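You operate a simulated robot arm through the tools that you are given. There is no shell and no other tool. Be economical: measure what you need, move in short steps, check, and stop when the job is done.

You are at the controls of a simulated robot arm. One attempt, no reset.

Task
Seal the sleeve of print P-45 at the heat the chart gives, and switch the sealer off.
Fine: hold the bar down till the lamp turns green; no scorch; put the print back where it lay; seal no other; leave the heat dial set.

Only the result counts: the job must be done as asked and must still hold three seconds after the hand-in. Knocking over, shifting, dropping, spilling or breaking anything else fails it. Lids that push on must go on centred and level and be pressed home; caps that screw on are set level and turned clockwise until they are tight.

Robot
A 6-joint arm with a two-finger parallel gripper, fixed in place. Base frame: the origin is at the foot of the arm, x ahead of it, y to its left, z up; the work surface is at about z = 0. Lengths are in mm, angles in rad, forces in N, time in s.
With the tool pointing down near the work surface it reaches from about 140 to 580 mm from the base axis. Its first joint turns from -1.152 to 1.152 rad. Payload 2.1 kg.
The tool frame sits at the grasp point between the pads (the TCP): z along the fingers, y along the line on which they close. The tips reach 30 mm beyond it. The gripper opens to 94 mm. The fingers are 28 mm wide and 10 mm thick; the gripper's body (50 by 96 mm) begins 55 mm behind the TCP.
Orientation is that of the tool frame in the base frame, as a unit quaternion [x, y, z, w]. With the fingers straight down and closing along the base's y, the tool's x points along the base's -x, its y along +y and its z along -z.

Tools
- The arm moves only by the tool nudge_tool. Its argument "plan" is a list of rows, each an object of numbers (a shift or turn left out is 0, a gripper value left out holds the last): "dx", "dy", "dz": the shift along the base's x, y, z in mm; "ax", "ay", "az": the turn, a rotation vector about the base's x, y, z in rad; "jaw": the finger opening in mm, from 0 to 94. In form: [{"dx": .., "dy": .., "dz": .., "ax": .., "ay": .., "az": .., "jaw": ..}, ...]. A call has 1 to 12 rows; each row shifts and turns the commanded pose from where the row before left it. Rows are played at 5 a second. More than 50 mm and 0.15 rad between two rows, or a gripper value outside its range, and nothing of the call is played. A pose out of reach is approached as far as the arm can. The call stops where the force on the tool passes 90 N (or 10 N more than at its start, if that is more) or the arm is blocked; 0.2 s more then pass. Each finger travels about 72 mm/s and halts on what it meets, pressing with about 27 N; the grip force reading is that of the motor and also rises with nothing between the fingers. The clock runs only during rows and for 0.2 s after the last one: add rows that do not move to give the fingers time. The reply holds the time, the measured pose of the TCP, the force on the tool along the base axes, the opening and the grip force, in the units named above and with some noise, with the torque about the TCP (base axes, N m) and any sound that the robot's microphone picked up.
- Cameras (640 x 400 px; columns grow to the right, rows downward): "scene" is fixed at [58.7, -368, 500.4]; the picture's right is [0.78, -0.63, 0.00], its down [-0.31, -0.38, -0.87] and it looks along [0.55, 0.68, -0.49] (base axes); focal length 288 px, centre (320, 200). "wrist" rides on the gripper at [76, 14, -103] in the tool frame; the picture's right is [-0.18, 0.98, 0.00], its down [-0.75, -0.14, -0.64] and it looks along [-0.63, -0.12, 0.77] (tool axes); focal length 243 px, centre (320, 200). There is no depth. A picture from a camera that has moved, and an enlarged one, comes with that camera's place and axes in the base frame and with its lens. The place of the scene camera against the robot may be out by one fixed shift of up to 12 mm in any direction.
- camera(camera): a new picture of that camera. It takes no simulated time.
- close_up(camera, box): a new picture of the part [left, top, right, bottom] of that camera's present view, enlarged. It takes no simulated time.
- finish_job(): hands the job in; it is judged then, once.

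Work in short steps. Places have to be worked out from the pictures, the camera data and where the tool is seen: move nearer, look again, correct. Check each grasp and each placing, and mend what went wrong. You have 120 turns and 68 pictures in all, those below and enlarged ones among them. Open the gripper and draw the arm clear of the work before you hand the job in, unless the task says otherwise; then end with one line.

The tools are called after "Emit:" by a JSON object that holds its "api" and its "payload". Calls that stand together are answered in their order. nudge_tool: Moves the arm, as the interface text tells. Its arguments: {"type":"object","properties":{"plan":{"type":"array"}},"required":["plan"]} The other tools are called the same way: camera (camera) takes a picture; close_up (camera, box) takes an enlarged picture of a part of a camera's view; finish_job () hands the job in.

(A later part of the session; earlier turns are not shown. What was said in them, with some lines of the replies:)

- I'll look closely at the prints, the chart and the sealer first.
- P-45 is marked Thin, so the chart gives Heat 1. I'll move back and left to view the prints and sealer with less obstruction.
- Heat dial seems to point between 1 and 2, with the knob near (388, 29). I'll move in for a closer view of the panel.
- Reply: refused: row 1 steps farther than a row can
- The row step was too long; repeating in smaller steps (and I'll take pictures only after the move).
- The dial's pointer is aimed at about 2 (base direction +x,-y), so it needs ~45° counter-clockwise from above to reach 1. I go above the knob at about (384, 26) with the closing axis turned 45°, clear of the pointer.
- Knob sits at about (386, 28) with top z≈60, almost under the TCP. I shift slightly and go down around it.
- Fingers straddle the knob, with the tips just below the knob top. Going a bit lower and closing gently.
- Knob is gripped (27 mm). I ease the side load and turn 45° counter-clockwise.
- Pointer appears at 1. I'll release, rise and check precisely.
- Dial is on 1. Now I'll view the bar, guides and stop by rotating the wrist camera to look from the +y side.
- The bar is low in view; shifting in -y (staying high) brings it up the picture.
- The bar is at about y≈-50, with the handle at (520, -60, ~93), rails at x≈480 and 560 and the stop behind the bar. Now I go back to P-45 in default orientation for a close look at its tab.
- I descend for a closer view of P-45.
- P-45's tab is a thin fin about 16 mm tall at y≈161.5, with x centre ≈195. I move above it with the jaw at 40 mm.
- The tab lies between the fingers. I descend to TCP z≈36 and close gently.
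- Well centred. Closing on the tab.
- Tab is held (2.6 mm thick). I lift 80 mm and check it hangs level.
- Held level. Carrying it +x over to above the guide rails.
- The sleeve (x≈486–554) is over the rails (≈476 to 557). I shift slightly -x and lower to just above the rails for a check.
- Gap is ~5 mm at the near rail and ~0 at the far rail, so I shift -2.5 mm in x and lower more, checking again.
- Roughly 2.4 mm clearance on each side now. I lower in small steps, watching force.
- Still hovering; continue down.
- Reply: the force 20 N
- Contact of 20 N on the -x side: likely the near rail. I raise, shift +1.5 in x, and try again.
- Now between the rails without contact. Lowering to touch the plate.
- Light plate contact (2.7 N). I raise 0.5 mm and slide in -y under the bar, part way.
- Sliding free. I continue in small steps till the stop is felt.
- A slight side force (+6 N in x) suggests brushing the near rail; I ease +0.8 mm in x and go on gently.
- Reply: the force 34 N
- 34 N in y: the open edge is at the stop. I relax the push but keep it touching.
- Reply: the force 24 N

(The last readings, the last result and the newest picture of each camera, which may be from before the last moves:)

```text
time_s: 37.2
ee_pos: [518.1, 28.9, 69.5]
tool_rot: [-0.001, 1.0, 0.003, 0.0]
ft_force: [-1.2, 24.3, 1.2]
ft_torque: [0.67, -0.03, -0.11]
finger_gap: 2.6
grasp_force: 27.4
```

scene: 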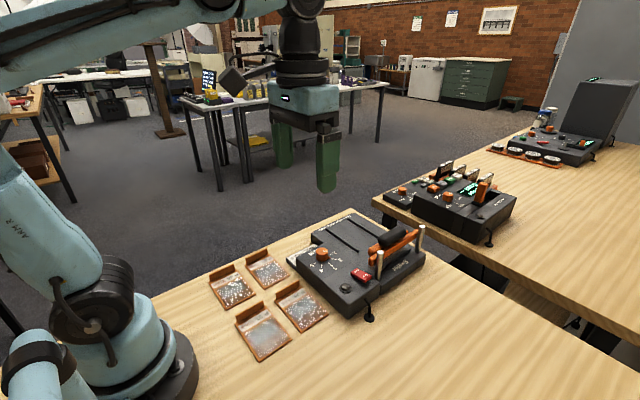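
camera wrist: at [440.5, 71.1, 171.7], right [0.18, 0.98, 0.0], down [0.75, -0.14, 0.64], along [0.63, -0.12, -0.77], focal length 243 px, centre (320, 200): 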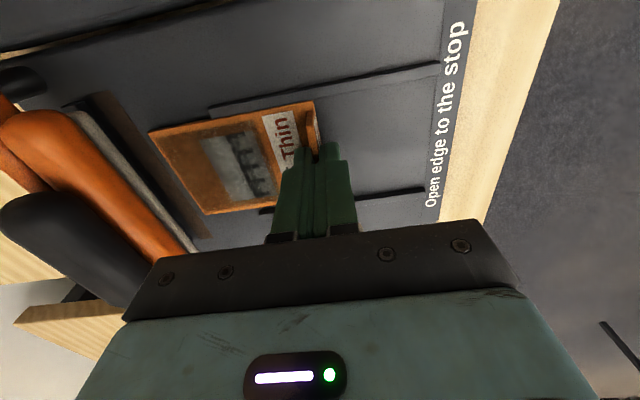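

Emit:
{"api": "nudge_tool", "payload": {"plan": [{"dy": 3}, {"dy": 1}, {}]}}

```text
time_s: 38.0
ee_pos: [518.6, 28.5, 69.4]
tool_rot: [0.0, 1.0, 0.0, 0.0]
ft_force: [-0.6, 12.6, -0.1]
ft_torque: [0.48, -0.01, 0.02]
finger_gap: 2.6
grasp_force: 27.5
```

Relaxing a bit more and lowering onto the plate before release.

Emit:
{"api": "nudge_tool", "payload": {"plan": [{"dy": 1}, {"dz": -0.8}, {"dz": -0.7}, {}]}}

```text
time_s: 39.0
ee_pos: [518.7, 30.2, 66.4]
tool_rot: [0.001, 1.0, 0.0, 0.001]
ft_force: [2.2, 4.8, 19.1]
ft_torque: [0.05, -0.71, 0.06]
finger_gap: 2.7
grasp_force: 26.9
```

Plate contact (a slight tilt puts the +x edge down first). I back off 0.7 mm and release.

Emit:
{"api": "nudge_tool", "payload": {"plan": [{"dz": 0.7}, {"jaw": 6}, {"jaw": 12}, {"jaw": 26}, {}]}}

Emit:
{"api": "close_up", "payload": {"camera": "wrist", "box": [140, 50, 400, 250]}}

```text
time_s: 40.2
ee_pos: [517.5, 30.7, 66.2]
tool_rot: [0.0, 1.0, -0.001, -0.001]
ft_force: [0.1, 0.5, -0.4]
ft_torque: [0.01, 0.03, -0.01]
finger_gap: 25.8
grasp_force: 0.0
```

```text
2.00 times, centred on (270, 150) of wrist
camera zoom: at [441.8, 45.1, 169.6], right [0.18, 0.98, 0.0], down [0.75, -0.14, 0.64], along [0.63, -0.12, -0.77], focal length 485 px, centre (420, 300)
```

zoom: 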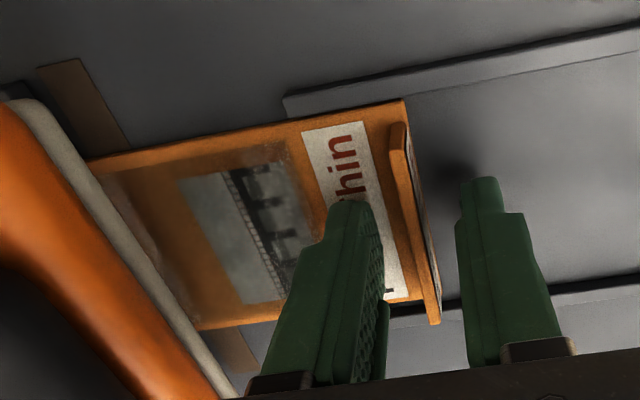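

Print released between the rails with its edge under the bar. I rise and go above the switch's On end, ~(409, -88), with jaws closed.

Emit:
{"api": "nudge_tool", "payload": {"plan": [{"dz": 30}, {"dz": 40}, {"dz": 30, "dx": -15}, {"dx": -35, "dy": -20, "jaw": 0}, {"dx": -35, "dy": -30}, {"dx": -24, "dy": -35}, {"dy": -34}, {}]}}

Emit:
{"api": "close_up", "payload": {"camera": "scene", "box": [290, 170, 430, 300]}}

Emit:
{"api": "camera", "payload": {"camera": "wrist"}}

```text
time_s: 42.0
ee_pos: [406.5, -88.0, 167.8]
tool_rot: [0.0, 1.0, 0.0, 0.0]
ft_force: [0.5, -0.6, 0.6]
ft_torque: [-0.02, 0.01, 0.01]
finger_gap: 0.1
grasp_force: 27.0
```

```text
3.08 times, centred on (360, 235) of scene
camera zoom: at [58.7, -368.0, 500.4], right [0.78, -0.63, 0.0], down [-0.31, -0.38, -0.87], along [0.55, 0.68, -0.49], focal length 887 px, centre (197, 92)
```

zoom: 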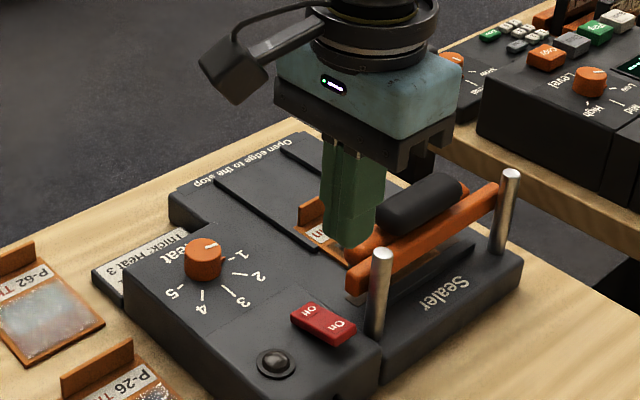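

```text
21 pictures are left
camera wrist: at [329.8, -73.4, 270.4], right [0.18, 0.98, 0.0], down [0.75, -0.14, 0.64], along [0.63, -0.12, -0.77], focal length 243 px, centre (320, 200)
```

wrist: 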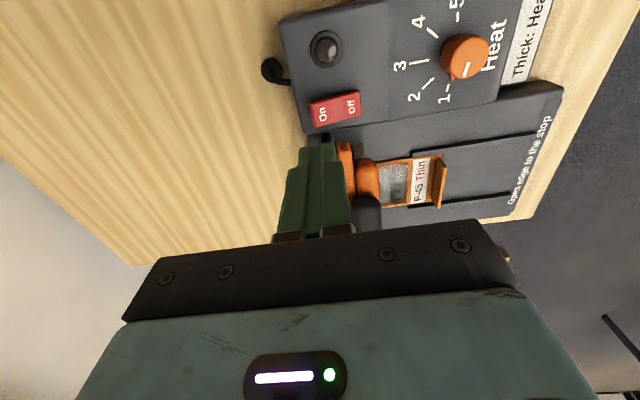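

On end at about (407, -87), directly beneath. Descending, then pressing slowly.

Emit:
{"api": "nudge_tool", "payload": {"plan": [{"dz": -35}, {"dz": -25}, {"dz": -8}, {"dz": -4}, {}]}}

```text
time_s: 43.2
ee_pos: [410.5, -88.6, 94.7]
tool_rot: [0.0, 1.0, -0.001, 0.0]
ft_force: [0.3, -0.4, -0.4]
ft_torque: [0.01, 0.0, 0.04]
finger_gap: 0.0
grasp_force: 26.8
```

Emit:
{"api": "nudge_tool", "payload": {"plan": [{"dz": -3}, {"dz": -3}, {"dz": -3}, {}]}}

```text
time_s: 44.2
ee_pos: [408.9, -89.5, 87.1]
tool_rot: [0.001, 1.0, 0.001, 0.001]
ft_force: [-0.9, -5.9, 61.2]
ft_torque: [0.37, 0.19, 0.04]
finger_gap: 0.0
grasp_force: 26.6
```

Pressed with 61 N at tip z≈57. I lift and look at the switch.

Emit:
{"api": "nudge_tool", "payload": {"plan": [{"dz": 15}, {"dz": 35}, {"dz": 30}, {}]}}

Emit:
{"api": "close_up", "payload": {"camera": "wrist", "box": [250, 10, 500, 190]}}

Emit:
{"api": "close_up", "payload": {"camera": "scene", "box": [330, 210, 430, 300]}}

```text
time_s: 45.2
ee_pos: [410.4, -87.8, 167.1]
tool_rot: [0.0, 1.0, 0.0, 0.001]
ft_force: [0.6, 0.3, 0.0]
ft_torque: [0.01, -0.02, -0.02]
finger_gap: 0.0
grasp_force: 27.1
```

```text
2.22 times, centred on (375, 100) of wrist
camera zoom: at [334.6, -73.0, 270.6], right [0.18, 0.98, 0.0], down [0.75, -0.14, 0.64], along [0.63, -0.12, -0.77], focal length 539 px, centre (198, 422)
```

zoom: 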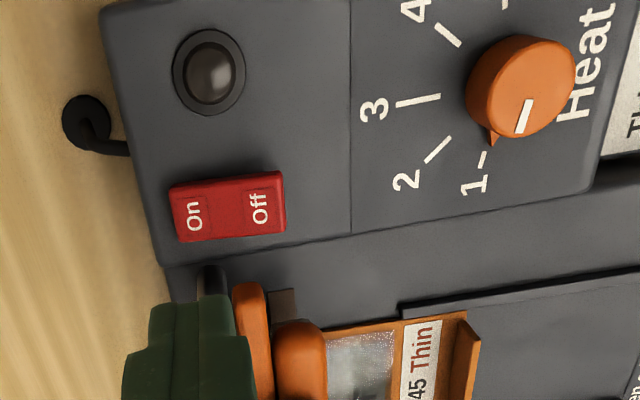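

```text
4.44 times, centred on (380, 255) of scene
camera zoom: at [58.7, -368.0, 500.4], right [0.78, -0.63, 0.0], down [-0.31, -0.38, -0.87], along [0.55, 0.68, -0.49], focal length 1282 px, centre (53, -44)
```

zoom: 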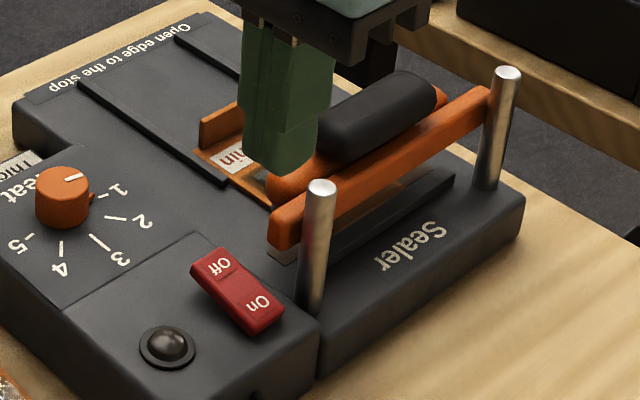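

The rocker has tipped to On (On label now lower). Next: above the handle at (520, -61), top ≈ z 105.

Emit:
{"api": "nudge_tool", "payload": {"plan": [{"dz": 10, "dx": 20}, {"dx": 30, "dy": 9}, {"dx": 30, "dy": 9}, {"dx": 30, "dy": 9}, {"dz": -20}, {"dz": -10}, {}]}}

Emit:
{"api": "close_up", "payload": {"camera": "scene", "box": [330, 180, 450, 300]}}

```text
time_s: 46.8
ee_pos: [520.9, -61.1, 144.1]
tool_rot: [-0.001, 1.0, 0.0, 0.001]
ft_force: [-0.6, -0.4, 0.2]
ft_torque: [-0.03, 0.01, -0.01]
finger_gap: 0.0
grasp_force: 26.7
```

```text
3.33 times, centred on (390, 240) of scene
camera zoom: at [58.7, -368.0, 500.4], right [0.78, -0.63, 0.0], down [-0.31, -0.38, -0.87], along [0.55, 0.68, -0.49], focal length 961 px, centre (87, 67)
```

zoom: 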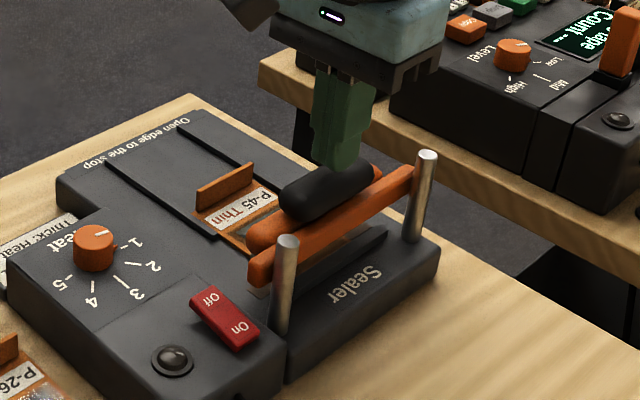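

Tips are above the handle's middle. Pressing down slowly.

Emit:
{"api": "nudge_tool", "payload": {"plan": [{"dz": -6}, {"dz": -5}, {"dz": -5}, {}]}}

```text
time_s: 47.8
ee_pos: [521.3, -63.4, 128.4]
tool_rot: [0.0, 1.0, -0.001, 0.0]
ft_force: [-0.2, 1.6, 2.6]
ft_torque: [0.1, 0.09, -0.03]
finger_gap: 0.0
grasp_force: 26.9
```

Touching (2.6 N) at tip z≈98. Continue down.

Emit:
{"api": "nudge_tool", "payload": {"plan": [{"dz": -4}, {"dz": -4}, {"dz": -4}]}}

```text
time_s: 48.6
ee_pos: [519.2, -61.8, 117.2]
tool_rot: [0.0, 1.0, 0.0, 0.002]
ft_force: [3.9, -2.3, 5.4]
ft_torque: [-0.09, -0.01, 0.02]
finger_gap: 0.0
grasp_force: 27.2
```

Emit:
{"api": "nudge_tool", "payload": {"plan": [{"dz": -4}, {"dz": -4}]}}

Emit:
{"api": "close_up", "payload": {"camera": "scene", "box": [330, 180, 450, 300]}}

```text
time_s: 49.2
ee_pos: [519.9, -62.9, 116.2]
tool_rot: [0.0, 1.0, -0.002, 0.002]
ft_force: [2.1, 0.3, 25.5]
ft_torque: [0.03, 0.32, 0.01]
finger_gap: 0.0
grasp_force: 26.8
stopped in row 2: the force on the tool passed its limit at 99 N (the readings are from after the stop); the commanded pose is now the measured one
```

```text
3.33 times, centred on (390, 240) of scene
camera zoom: at [58.6, -368.0, 500.5], right [0.78, -0.63, 0.0], down [-0.31, -0.38, -0.87], along [0.55, 0.68, -0.49], focal length 961 px, centre (87, 67)
```

zoom: 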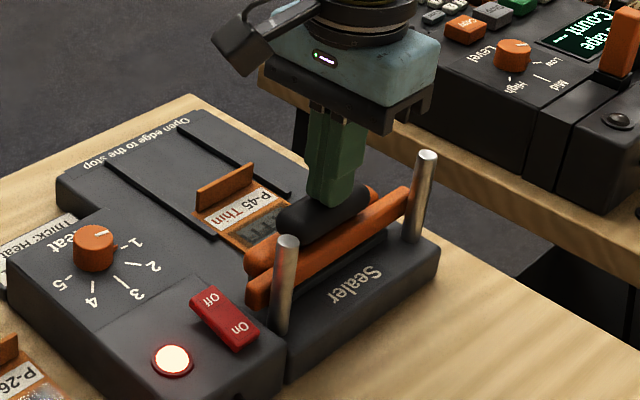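

The bar is down and the lamp is lit red. I hold (25 N) and check the lamp regularly.

Emit:
{"api": "nudge_tool", "payload": {"plan": [{"dz": -0.5}, {}, {}]}}

Emit:
{"api": "close_up", "payload": {"camera": "scene", "box": [350, 260, 400, 310]}}

```text
time_s: 50.0
ee_pos: [520.5, -61.7, 115.4]
tool_rot: [0.001, 1.0, -0.002, 0.001]
ft_force: [-8.8, -2.4, 56.0]
ft_torque: [-0.01, 0.35, 0.14]
finger_gap: 0.0
grasp_force: 27.1
```

```text
8.00 times, centred on (375, 285) of scene
camera zoom: at [58.4, -368.0, 500.5], right [0.78, -0.63, 0.0], down [-0.31, -0.38, -0.87], along [0.55, 0.68, -0.49], focal length 2307 px, centre (-120, -480)
```

zoom: 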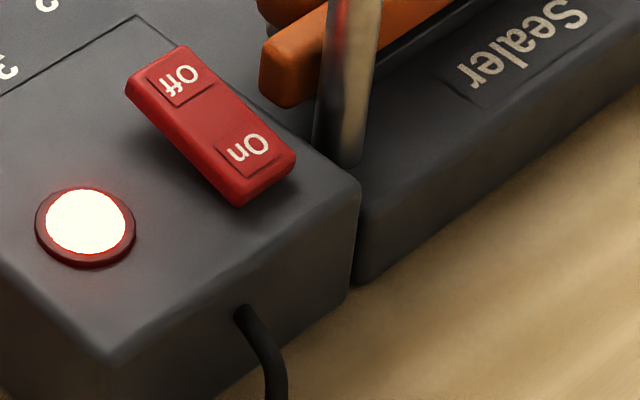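

Still red; keep holding.

Emit:
{"api": "nudge_tool", "payload": {"plan": [{}, {}, {}, {}]}}

Emit:
{"api": "close_up", "payload": {"camera": "scene", "box": [350, 260, 400, 310]}}

```text
time_s: 51.0
ee_pos: [520.4, -62.1, 116.0]
tool_rot: [0.001, 1.0, -0.002, 0.001]
ft_force: [-15.5, -3.5, 56.4]
ft_torque: [-0.11, 0.68, 0.03]
finger_gap: 0.2
grasp_force: 26.5
```

```text
8.00 times, centred on (375, 285) of scene
camera zoom: at [58.4, -368.0, 500.5], right [0.78, -0.63, 0.0], down [-0.31, -0.38, -0.87], along [0.55, 0.68, -0.49], focal length 2307 px, centre (-120, -480)
```

zoom: 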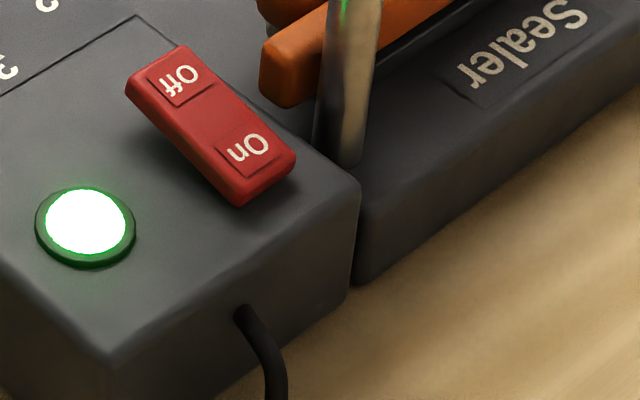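

Green: release the bar at once, rising slowly enough that it follows, then up clear.

Emit:
{"api": "nudge_tool", "payload": {"plan": [{"dz": 8}, {"dz": 12}, {"dz": 20}, {"dz": 15}, {}]}}

Emit:
{"api": "close_up", "payload": {"camera": "scene", "box": [330, 180, 450, 300]}}

```text
time_s: 52.2
ee_pos: [520.2, -63.1, 169.0]
tool_rot: [0.0, 1.0, 0.0, 0.002]
ft_force: [0.4, 0.3, 0.2]
ft_torque: [0.0, 0.01, -0.01]
finger_gap: 0.4
grasp_force: 26.5
```

```text
3.33 times, centred on (390, 240) of scene
camera zoom: at [58.7, -368.0, 500.4], right [0.78, -0.63, 0.0], down [-0.31, -0.38, -0.87], along [0.55, 0.68, -0.49], focal length 961 px, centre (87, 67)
```

zoom: 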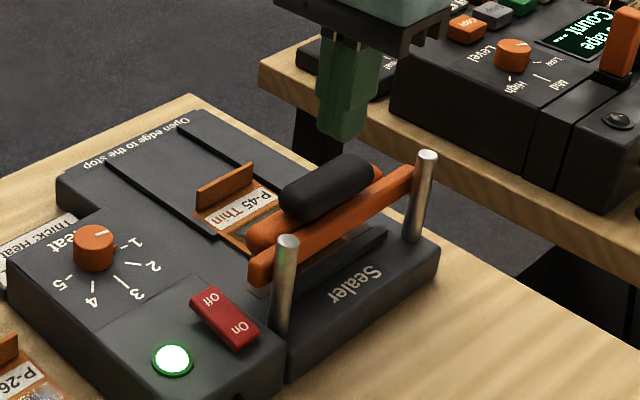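

Bar is up and the lamp is green. Now to the Off end at (407, -58).

Emit:
{"api": "nudge_tool", "payload": {"plan": [{"dx": -38, "dy": 2}, {"dx": -38, "dy": 2}, {"dx": -37, "dy": 1.5}, {}, {"dz": -35}, {"dz": -28}, {"dz": -8}, {}]}}

```text
time_s: 54.0
ee_pos: [404.6, -57.2, 96.3]
tool_rot: [0.0, 1.0, -0.001, 0.002]
ft_force: [-0.3, -0.6, 0.4]
ft_torque: [0.0, 0.01, 0.0]
finger_gap: 0.1
grasp_force: 27.0
```

Emit:
{"api": "nudge_tool", "payload": {"plan": [{"dz": -4}, {"dz": -3}, {"dz": -3}, {}]}}

```text
time_s: 55.0
ee_pos: [405.5, -57.9, 87.9]
tool_rot: [0.0, 1.0, -0.001, 0.002]
ft_force: [0.2, -0.5, -0.9]
ft_torque: [0.0, -0.02, -0.02]
finger_gap: 0.2
grasp_force: 27.3
```

No force yet; pressing a bit further.

Emit:
{"api": "nudge_tool", "payload": {"plan": [{"dz": -1.5}, {"dz": -1.5}, {}]}}

```text
time_s: 55.8
ee_pos: [407.1, -57.1, 86.8]
tool_rot: [-0.001, 1.0, -0.001, 0.001]
ft_force: [-8.2, 6.7, 56.2]
ft_torque: [-0.38, 0.25, -0.1]
finger_gap: 0.0
grasp_force: 27.1
```

56 N pressed. Lifting and checking the switch.

Emit:
{"api": "nudge_tool", "payload": {"plan": [{"dz": 15}, {"dz": 35}, {"dz": 30}, {}]}}

Emit:
{"api": "close_up", "payload": {"camera": "scene", "box": [330, 220, 430, 300]}}

```text
time_s: 56.8
ee_pos: [408.0, -58.5, 165.2]
tool_rot: [0.0, 1.0, -0.001, 0.003]
ft_force: [-0.2, 0.4, 0.1]
ft_torque: [0.0, 0.02, 0.01]
finger_gap: 0.1
grasp_force: 27.1
```

```text
5.00 times, centred on (380, 260) of scene
camera zoom: at [58.7, -368.0, 500.4], right [0.78, -0.63, 0.0], down [-0.31, -0.38, -0.87], along [0.55, 0.68, -0.49], focal length 1442 px, centre (20, -100)
```

zoom: 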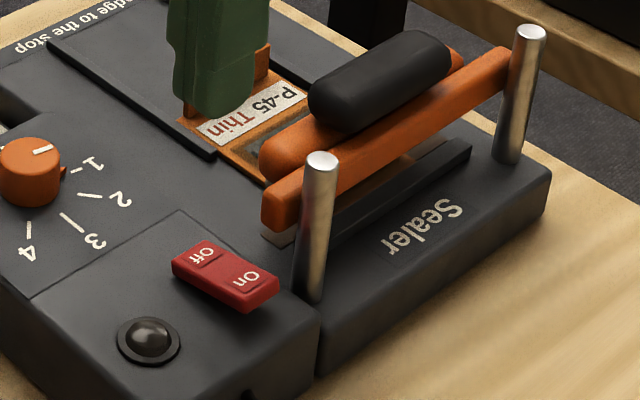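

Sealer is off, lamp dark, dial at 1. Now go above the tab at (518, 30.5) with the jaw opened.

Emit:
{"api": "nudge_tool", "payload": {"plan": [{"dy": 30, "ay": 0.005}, {"dx": 20, "dy": 30}, {"dx": 35, "dy": 28}, {"dx": 35, "jaw": 30}, {"dx": 22}, {}, {"dz": -35}, {"dz": -15}, {}]}}

Emit:
{"api": "close_up", "payload": {"camera": "wrist", "box": [140, 50, 400, 250]}}

```text
time_s: 58.8
ee_pos: [516.9, 30.6, 115.0]
tool_rot: [0.0, 1.0, -0.001, -0.001]
ft_force: [-0.7, -0.1, -0.7]
ft_torque: [0.02, 0.02, 0.01]
finger_gap: 30.0
grasp_force: 0.0
```

```text
2.00 times, centred on (270, 150) of wrist
camera zoom: at [440.9, 45.1, 217.4], right [0.18, 0.98, 0.0], down [0.75, -0.14, 0.64], along [0.63, -0.12, -0.77], focal length 485 px, centre (420, 300)
```

zoom: 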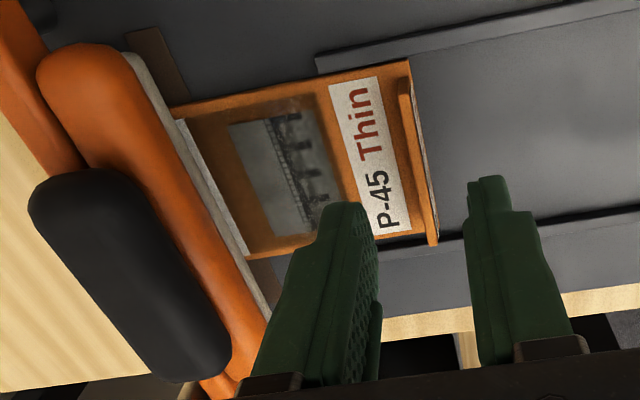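

Seal line visible; the tab is between the fingers. I descend to z≈66.5 and close.

Emit:
{"api": "nudge_tool", "payload": {"plan": [{"dz": -25}, {"dz": -15}, {"dz": -8}, {}, {"jaw": 15}, {"jaw": 6}, {"jaw": 0}, {}, {}]}}

```text
time_s: 60.8
ee_pos: [520.5, 31.2, 67.4]
tool_rot: [0.0, 1.0, -0.001, -0.001]
ft_force: [-0.4, -0.5, -0.5]
ft_torque: [0.0, 0.0, 0.01]
finger_gap: 2.5
grasp_force: 26.6
```

Gripped (2.5 mm). I lift 1 mm and slide out in +y.

Emit:
{"api": "nudge_tool", "payload": {"plan": [{"dz": 1.2}, {"dy": 5}, {"dy": 10}, {"dy": 12}, {"dy": 15}, {"dy": 15}, {"dy": 15}, {}]}}

```text
time_s: 62.6
ee_pos: [517.9, 101.7, 69.4]
tool_rot: [0.001, 1.0, -0.002, 0.001]
ft_force: [16.3, -5.2, -1.2]
ft_torque: [-0.16, -0.54, 0.25]
finger_gap: 2.7
grasp_force: 27.6
```

Rubbing the near rail (16 N); ease +1.2 mm in x then lift.

Emit:
{"api": "nudge_tool", "payload": {"plan": [{"dx": 1.2}, {}]}}

```text
time_s: 63.2
ee_pos: [518.9, 103.0, 70.0]
tool_rot: [0.0, 1.0, -0.001, -0.001]
ft_force: [5.8, -1.2, -1.1]
ft_torque: [-0.07, -0.2, 0.06]
finger_gap: 2.4
grasp_force: 27.1
```

Emit:
{"api": "nudge_tool", "payload": {"plan": [{"dx": 0.7}, {"dz": 4}, {"dz": 12}, {"dy": 15, "dz": 20}, {"dy": 15, "dz": 20}, {}]}}

Emit:
{"api": "camera", "payload": {"camera": "wrist"}}

```text
time_s: 64.6
ee_pos: [520.5, 134.8, 124.6]
tool_rot: [0.001, 1.0, -0.001, -0.001]
ft_force: [0.4, 1.0, 0.9]
ft_torque: [0.0, -0.02, -0.02]
finger_gap: 2.5
grasp_force: 26.7
```

```text
11 pictures are left
camera wrist: at [444.6, 149.9, 229.7], right [0.18, 0.98, 0.0], down [0.75, -0.14, 0.64], along [0.63, -0.12, -0.77], focal length 243 px, centre (320, 200)
```

wrist: 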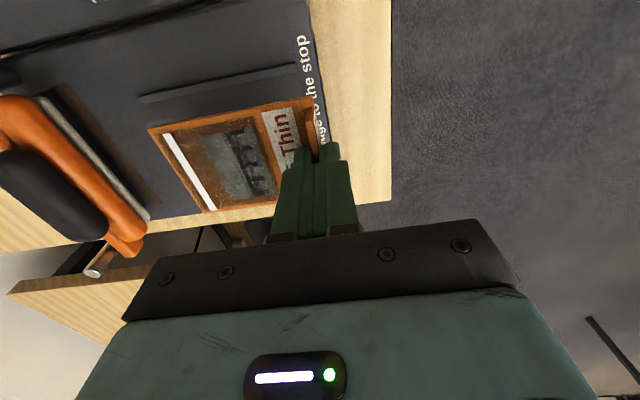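

The seal is visible along the open edge. Carrying it back to its original spot (195, 161), staying high.

Emit:
{"api": "nudge_tool", "payload": {"plan": [{"dx": -15, "dy": 14}, {"dx": -30, "dy": 14.1}, {"dx": -35}, {"dx": -35}, {"dx": -35}, {"dx": -35}, {"dx": -35}, {"dx": -35}, {"dx": -35}, {"dx": -25}, {"dx": -10}, {}]}}

```text
time_s: 67.2
ee_pos: [195.0, 162.4, 124.0]
tool_rot: [0.001, 1.0, -0.001, 0.0]
ft_force: [-0.1, -0.7, -0.3]
ft_torque: [0.01, -0.04, -0.03]
finger_gap: 2.5
grasp_force: 27.0
```

Lower to ~8 mm above the table and compare the position with the original picture.

Emit:
{"api": "nudge_tool", "payload": {"plan": [{"dz": -35}, {"dz": -30}, {"dz": -12}, {}, {}]}}

Emit:
{"api": "close_up", "payload": {"camera": "scene", "box": [200, 240, 300, 310]}}

```text
time_s: 68.4
ee_pos: [196.3, 162.3, 47.1]
tool_rot: [0.0, 1.0, 0.0, -0.001]
ft_force: [-0.7, 0.0, -0.7]
ft_torque: [0.03, -0.03, -0.01]
finger_gap: 2.5
grasp_force: 27.4
```

```text
5.71 times, centred on (250, 275) of scene
camera zoom: at [58.7, -368.0, 500.4], right [0.78, -0.63, 0.0], down [-0.31, -0.38, -0.87], along [0.55, 0.68, -0.49], focal length 1648 px, centre (720, -229)
```

zoom: 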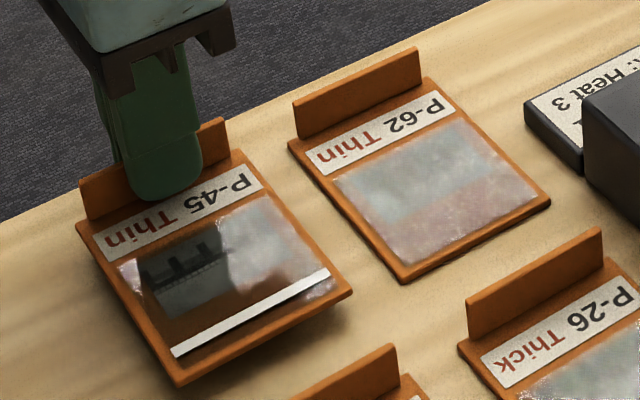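

Position matches the original within about 1–2 mm. I nudge +1 mm in x and lower until touch.

Emit:
{"api": "nudge_tool", "payload": {"plan": [{"dx": 1, "dz": -4}, {"dz": -3}, {"dz": -1}, {}]}}

```text
time_s: 69.4
ee_pos: [196.1, 160.4, 39.1]
tool_rot: [-0.001, 1.0, 0.0, -0.001]
ft_force: [1.0, 0.0, 0.3]
ft_torque: [-0.01, 0.01, 0.0]
finger_gap: 2.6
grasp_force: 26.7
```

Emit:
{"api": "nudge_tool", "payload": {"plan": [{"dz": -0.8}, {"dz": -0.7}, {}]}}

```text
time_s: 70.2
ee_pos: [196.3, 160.5, 37.8]
tool_rot: [0.0, 1.0, -0.001, -0.001]
ft_force: [0.7, 0.2, 0.6]
ft_torque: [-0.04, -0.01, 0.03]
finger_gap: 2.5
grasp_force: 27.3
```

Emit:
{"api": "nudge_tool", "payload": {"plan": [{"dz": -0.7}, {"dz": -0.7}, {}]}}

Emit:
{"api": "close_up", "payload": {"camera": "scene", "box": [200, 240, 300, 310]}}

```text
time_s: 71.0
ee_pos: [195.4, 160.3, 37.0]
tool_rot: [-0.001, 1.0, -0.001, -0.001]
ft_force: [3.5, -2.2, 28.2]
ft_torque: [-0.08, 0.13, 0.03]
finger_gap: 2.8
grasp_force: 26.8
```

```text
5.71 times, centred on (250, 275) of scene
camera zoom: at [58.7, -368.1, 500.4], right [0.78, -0.63, 0.0], down [-0.31, -0.38, -0.87], along [0.55, 0.68, -0.49], focal length 1648 px, centre (720, -229)
```

zoom: 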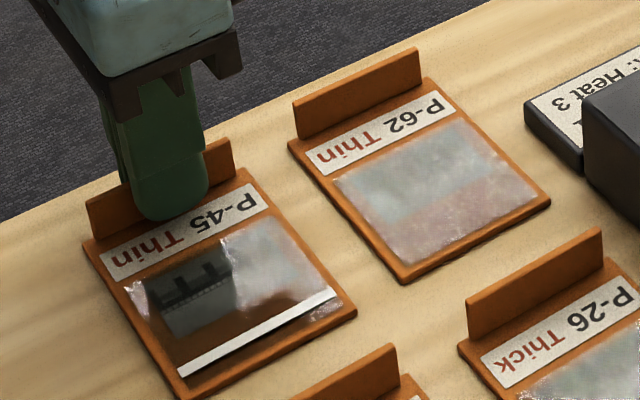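

It rests on the table in its original place. I back off 0.8 mm, release gently, and rise clear.

Emit:
{"api": "nudge_tool", "payload": {"plan": [{"dz": 0.8}, {"jaw": 6}, {"jaw": 14}, {"jaw": 30}, {}, {"dz": 20}, {"dz": 40}, {"dz": 45}, {"dz": 45, "dx": 10}, {"dz": 30}, {}]}}

Emit:
{"api": "camera", "payload": {"camera": "scene"}}

Emit:
{"api": "close_up", "payload": {"camera": "scene", "box": [200, 200, 440, 360]}}

```text
time_s: 73.4
ee_pos: [207.2, 163.5, 217.8]
tool_rot: [0.0, 1.0, -0.001, -0.001]
ft_force: [-0.2, 0.8, 0.5]
ft_torque: [-0.02, -0.03, 0.04]
finger_gap: 30.0
grasp_force: 0.1
```

```text
8 pictures are left
```

scene: 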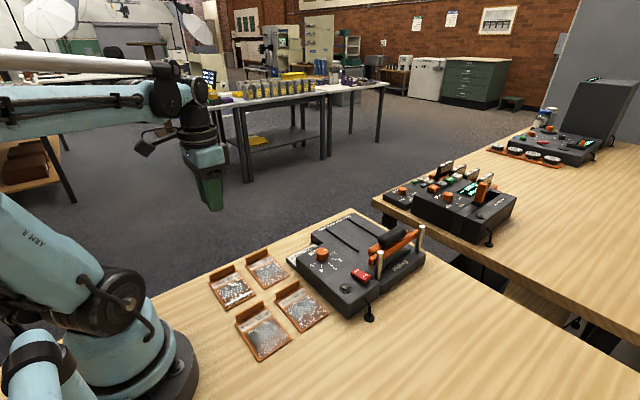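

```text
2.50 times, centred on (320, 280) of scene
camera zoom: at [58.7, -368.0, 500.4], right [0.78, -0.63, 0.0], down [-0.31, -0.38, -0.87], along [0.55, 0.68, -0.49], focal length 721 px, centre (320, 0)
```

zoom: 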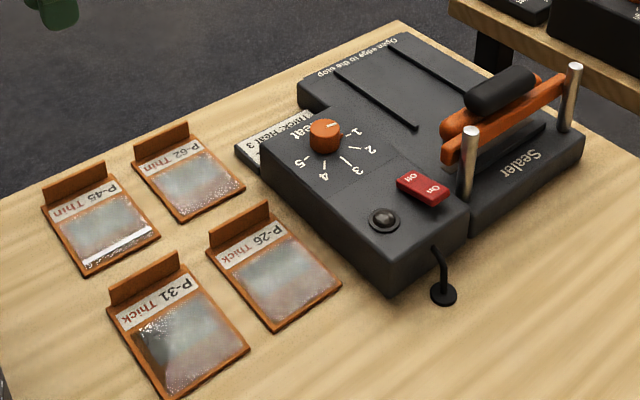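

Everything matches the start layout: P-45 is sealed and back in place, the sealer is off, the dial is at 1, and the arm is clear. Handing in.

Emit:
{"api": "finish_job", "payload": {}}

```text
The job is handed in.
```

I sealed P-45's sleeve at Heat 1, the chart's setting for Thin, and released the bar when the lamp turned green. The print is back where it lay, to within about 1–2 mm, the sealer is off and the dial is still set to 1.
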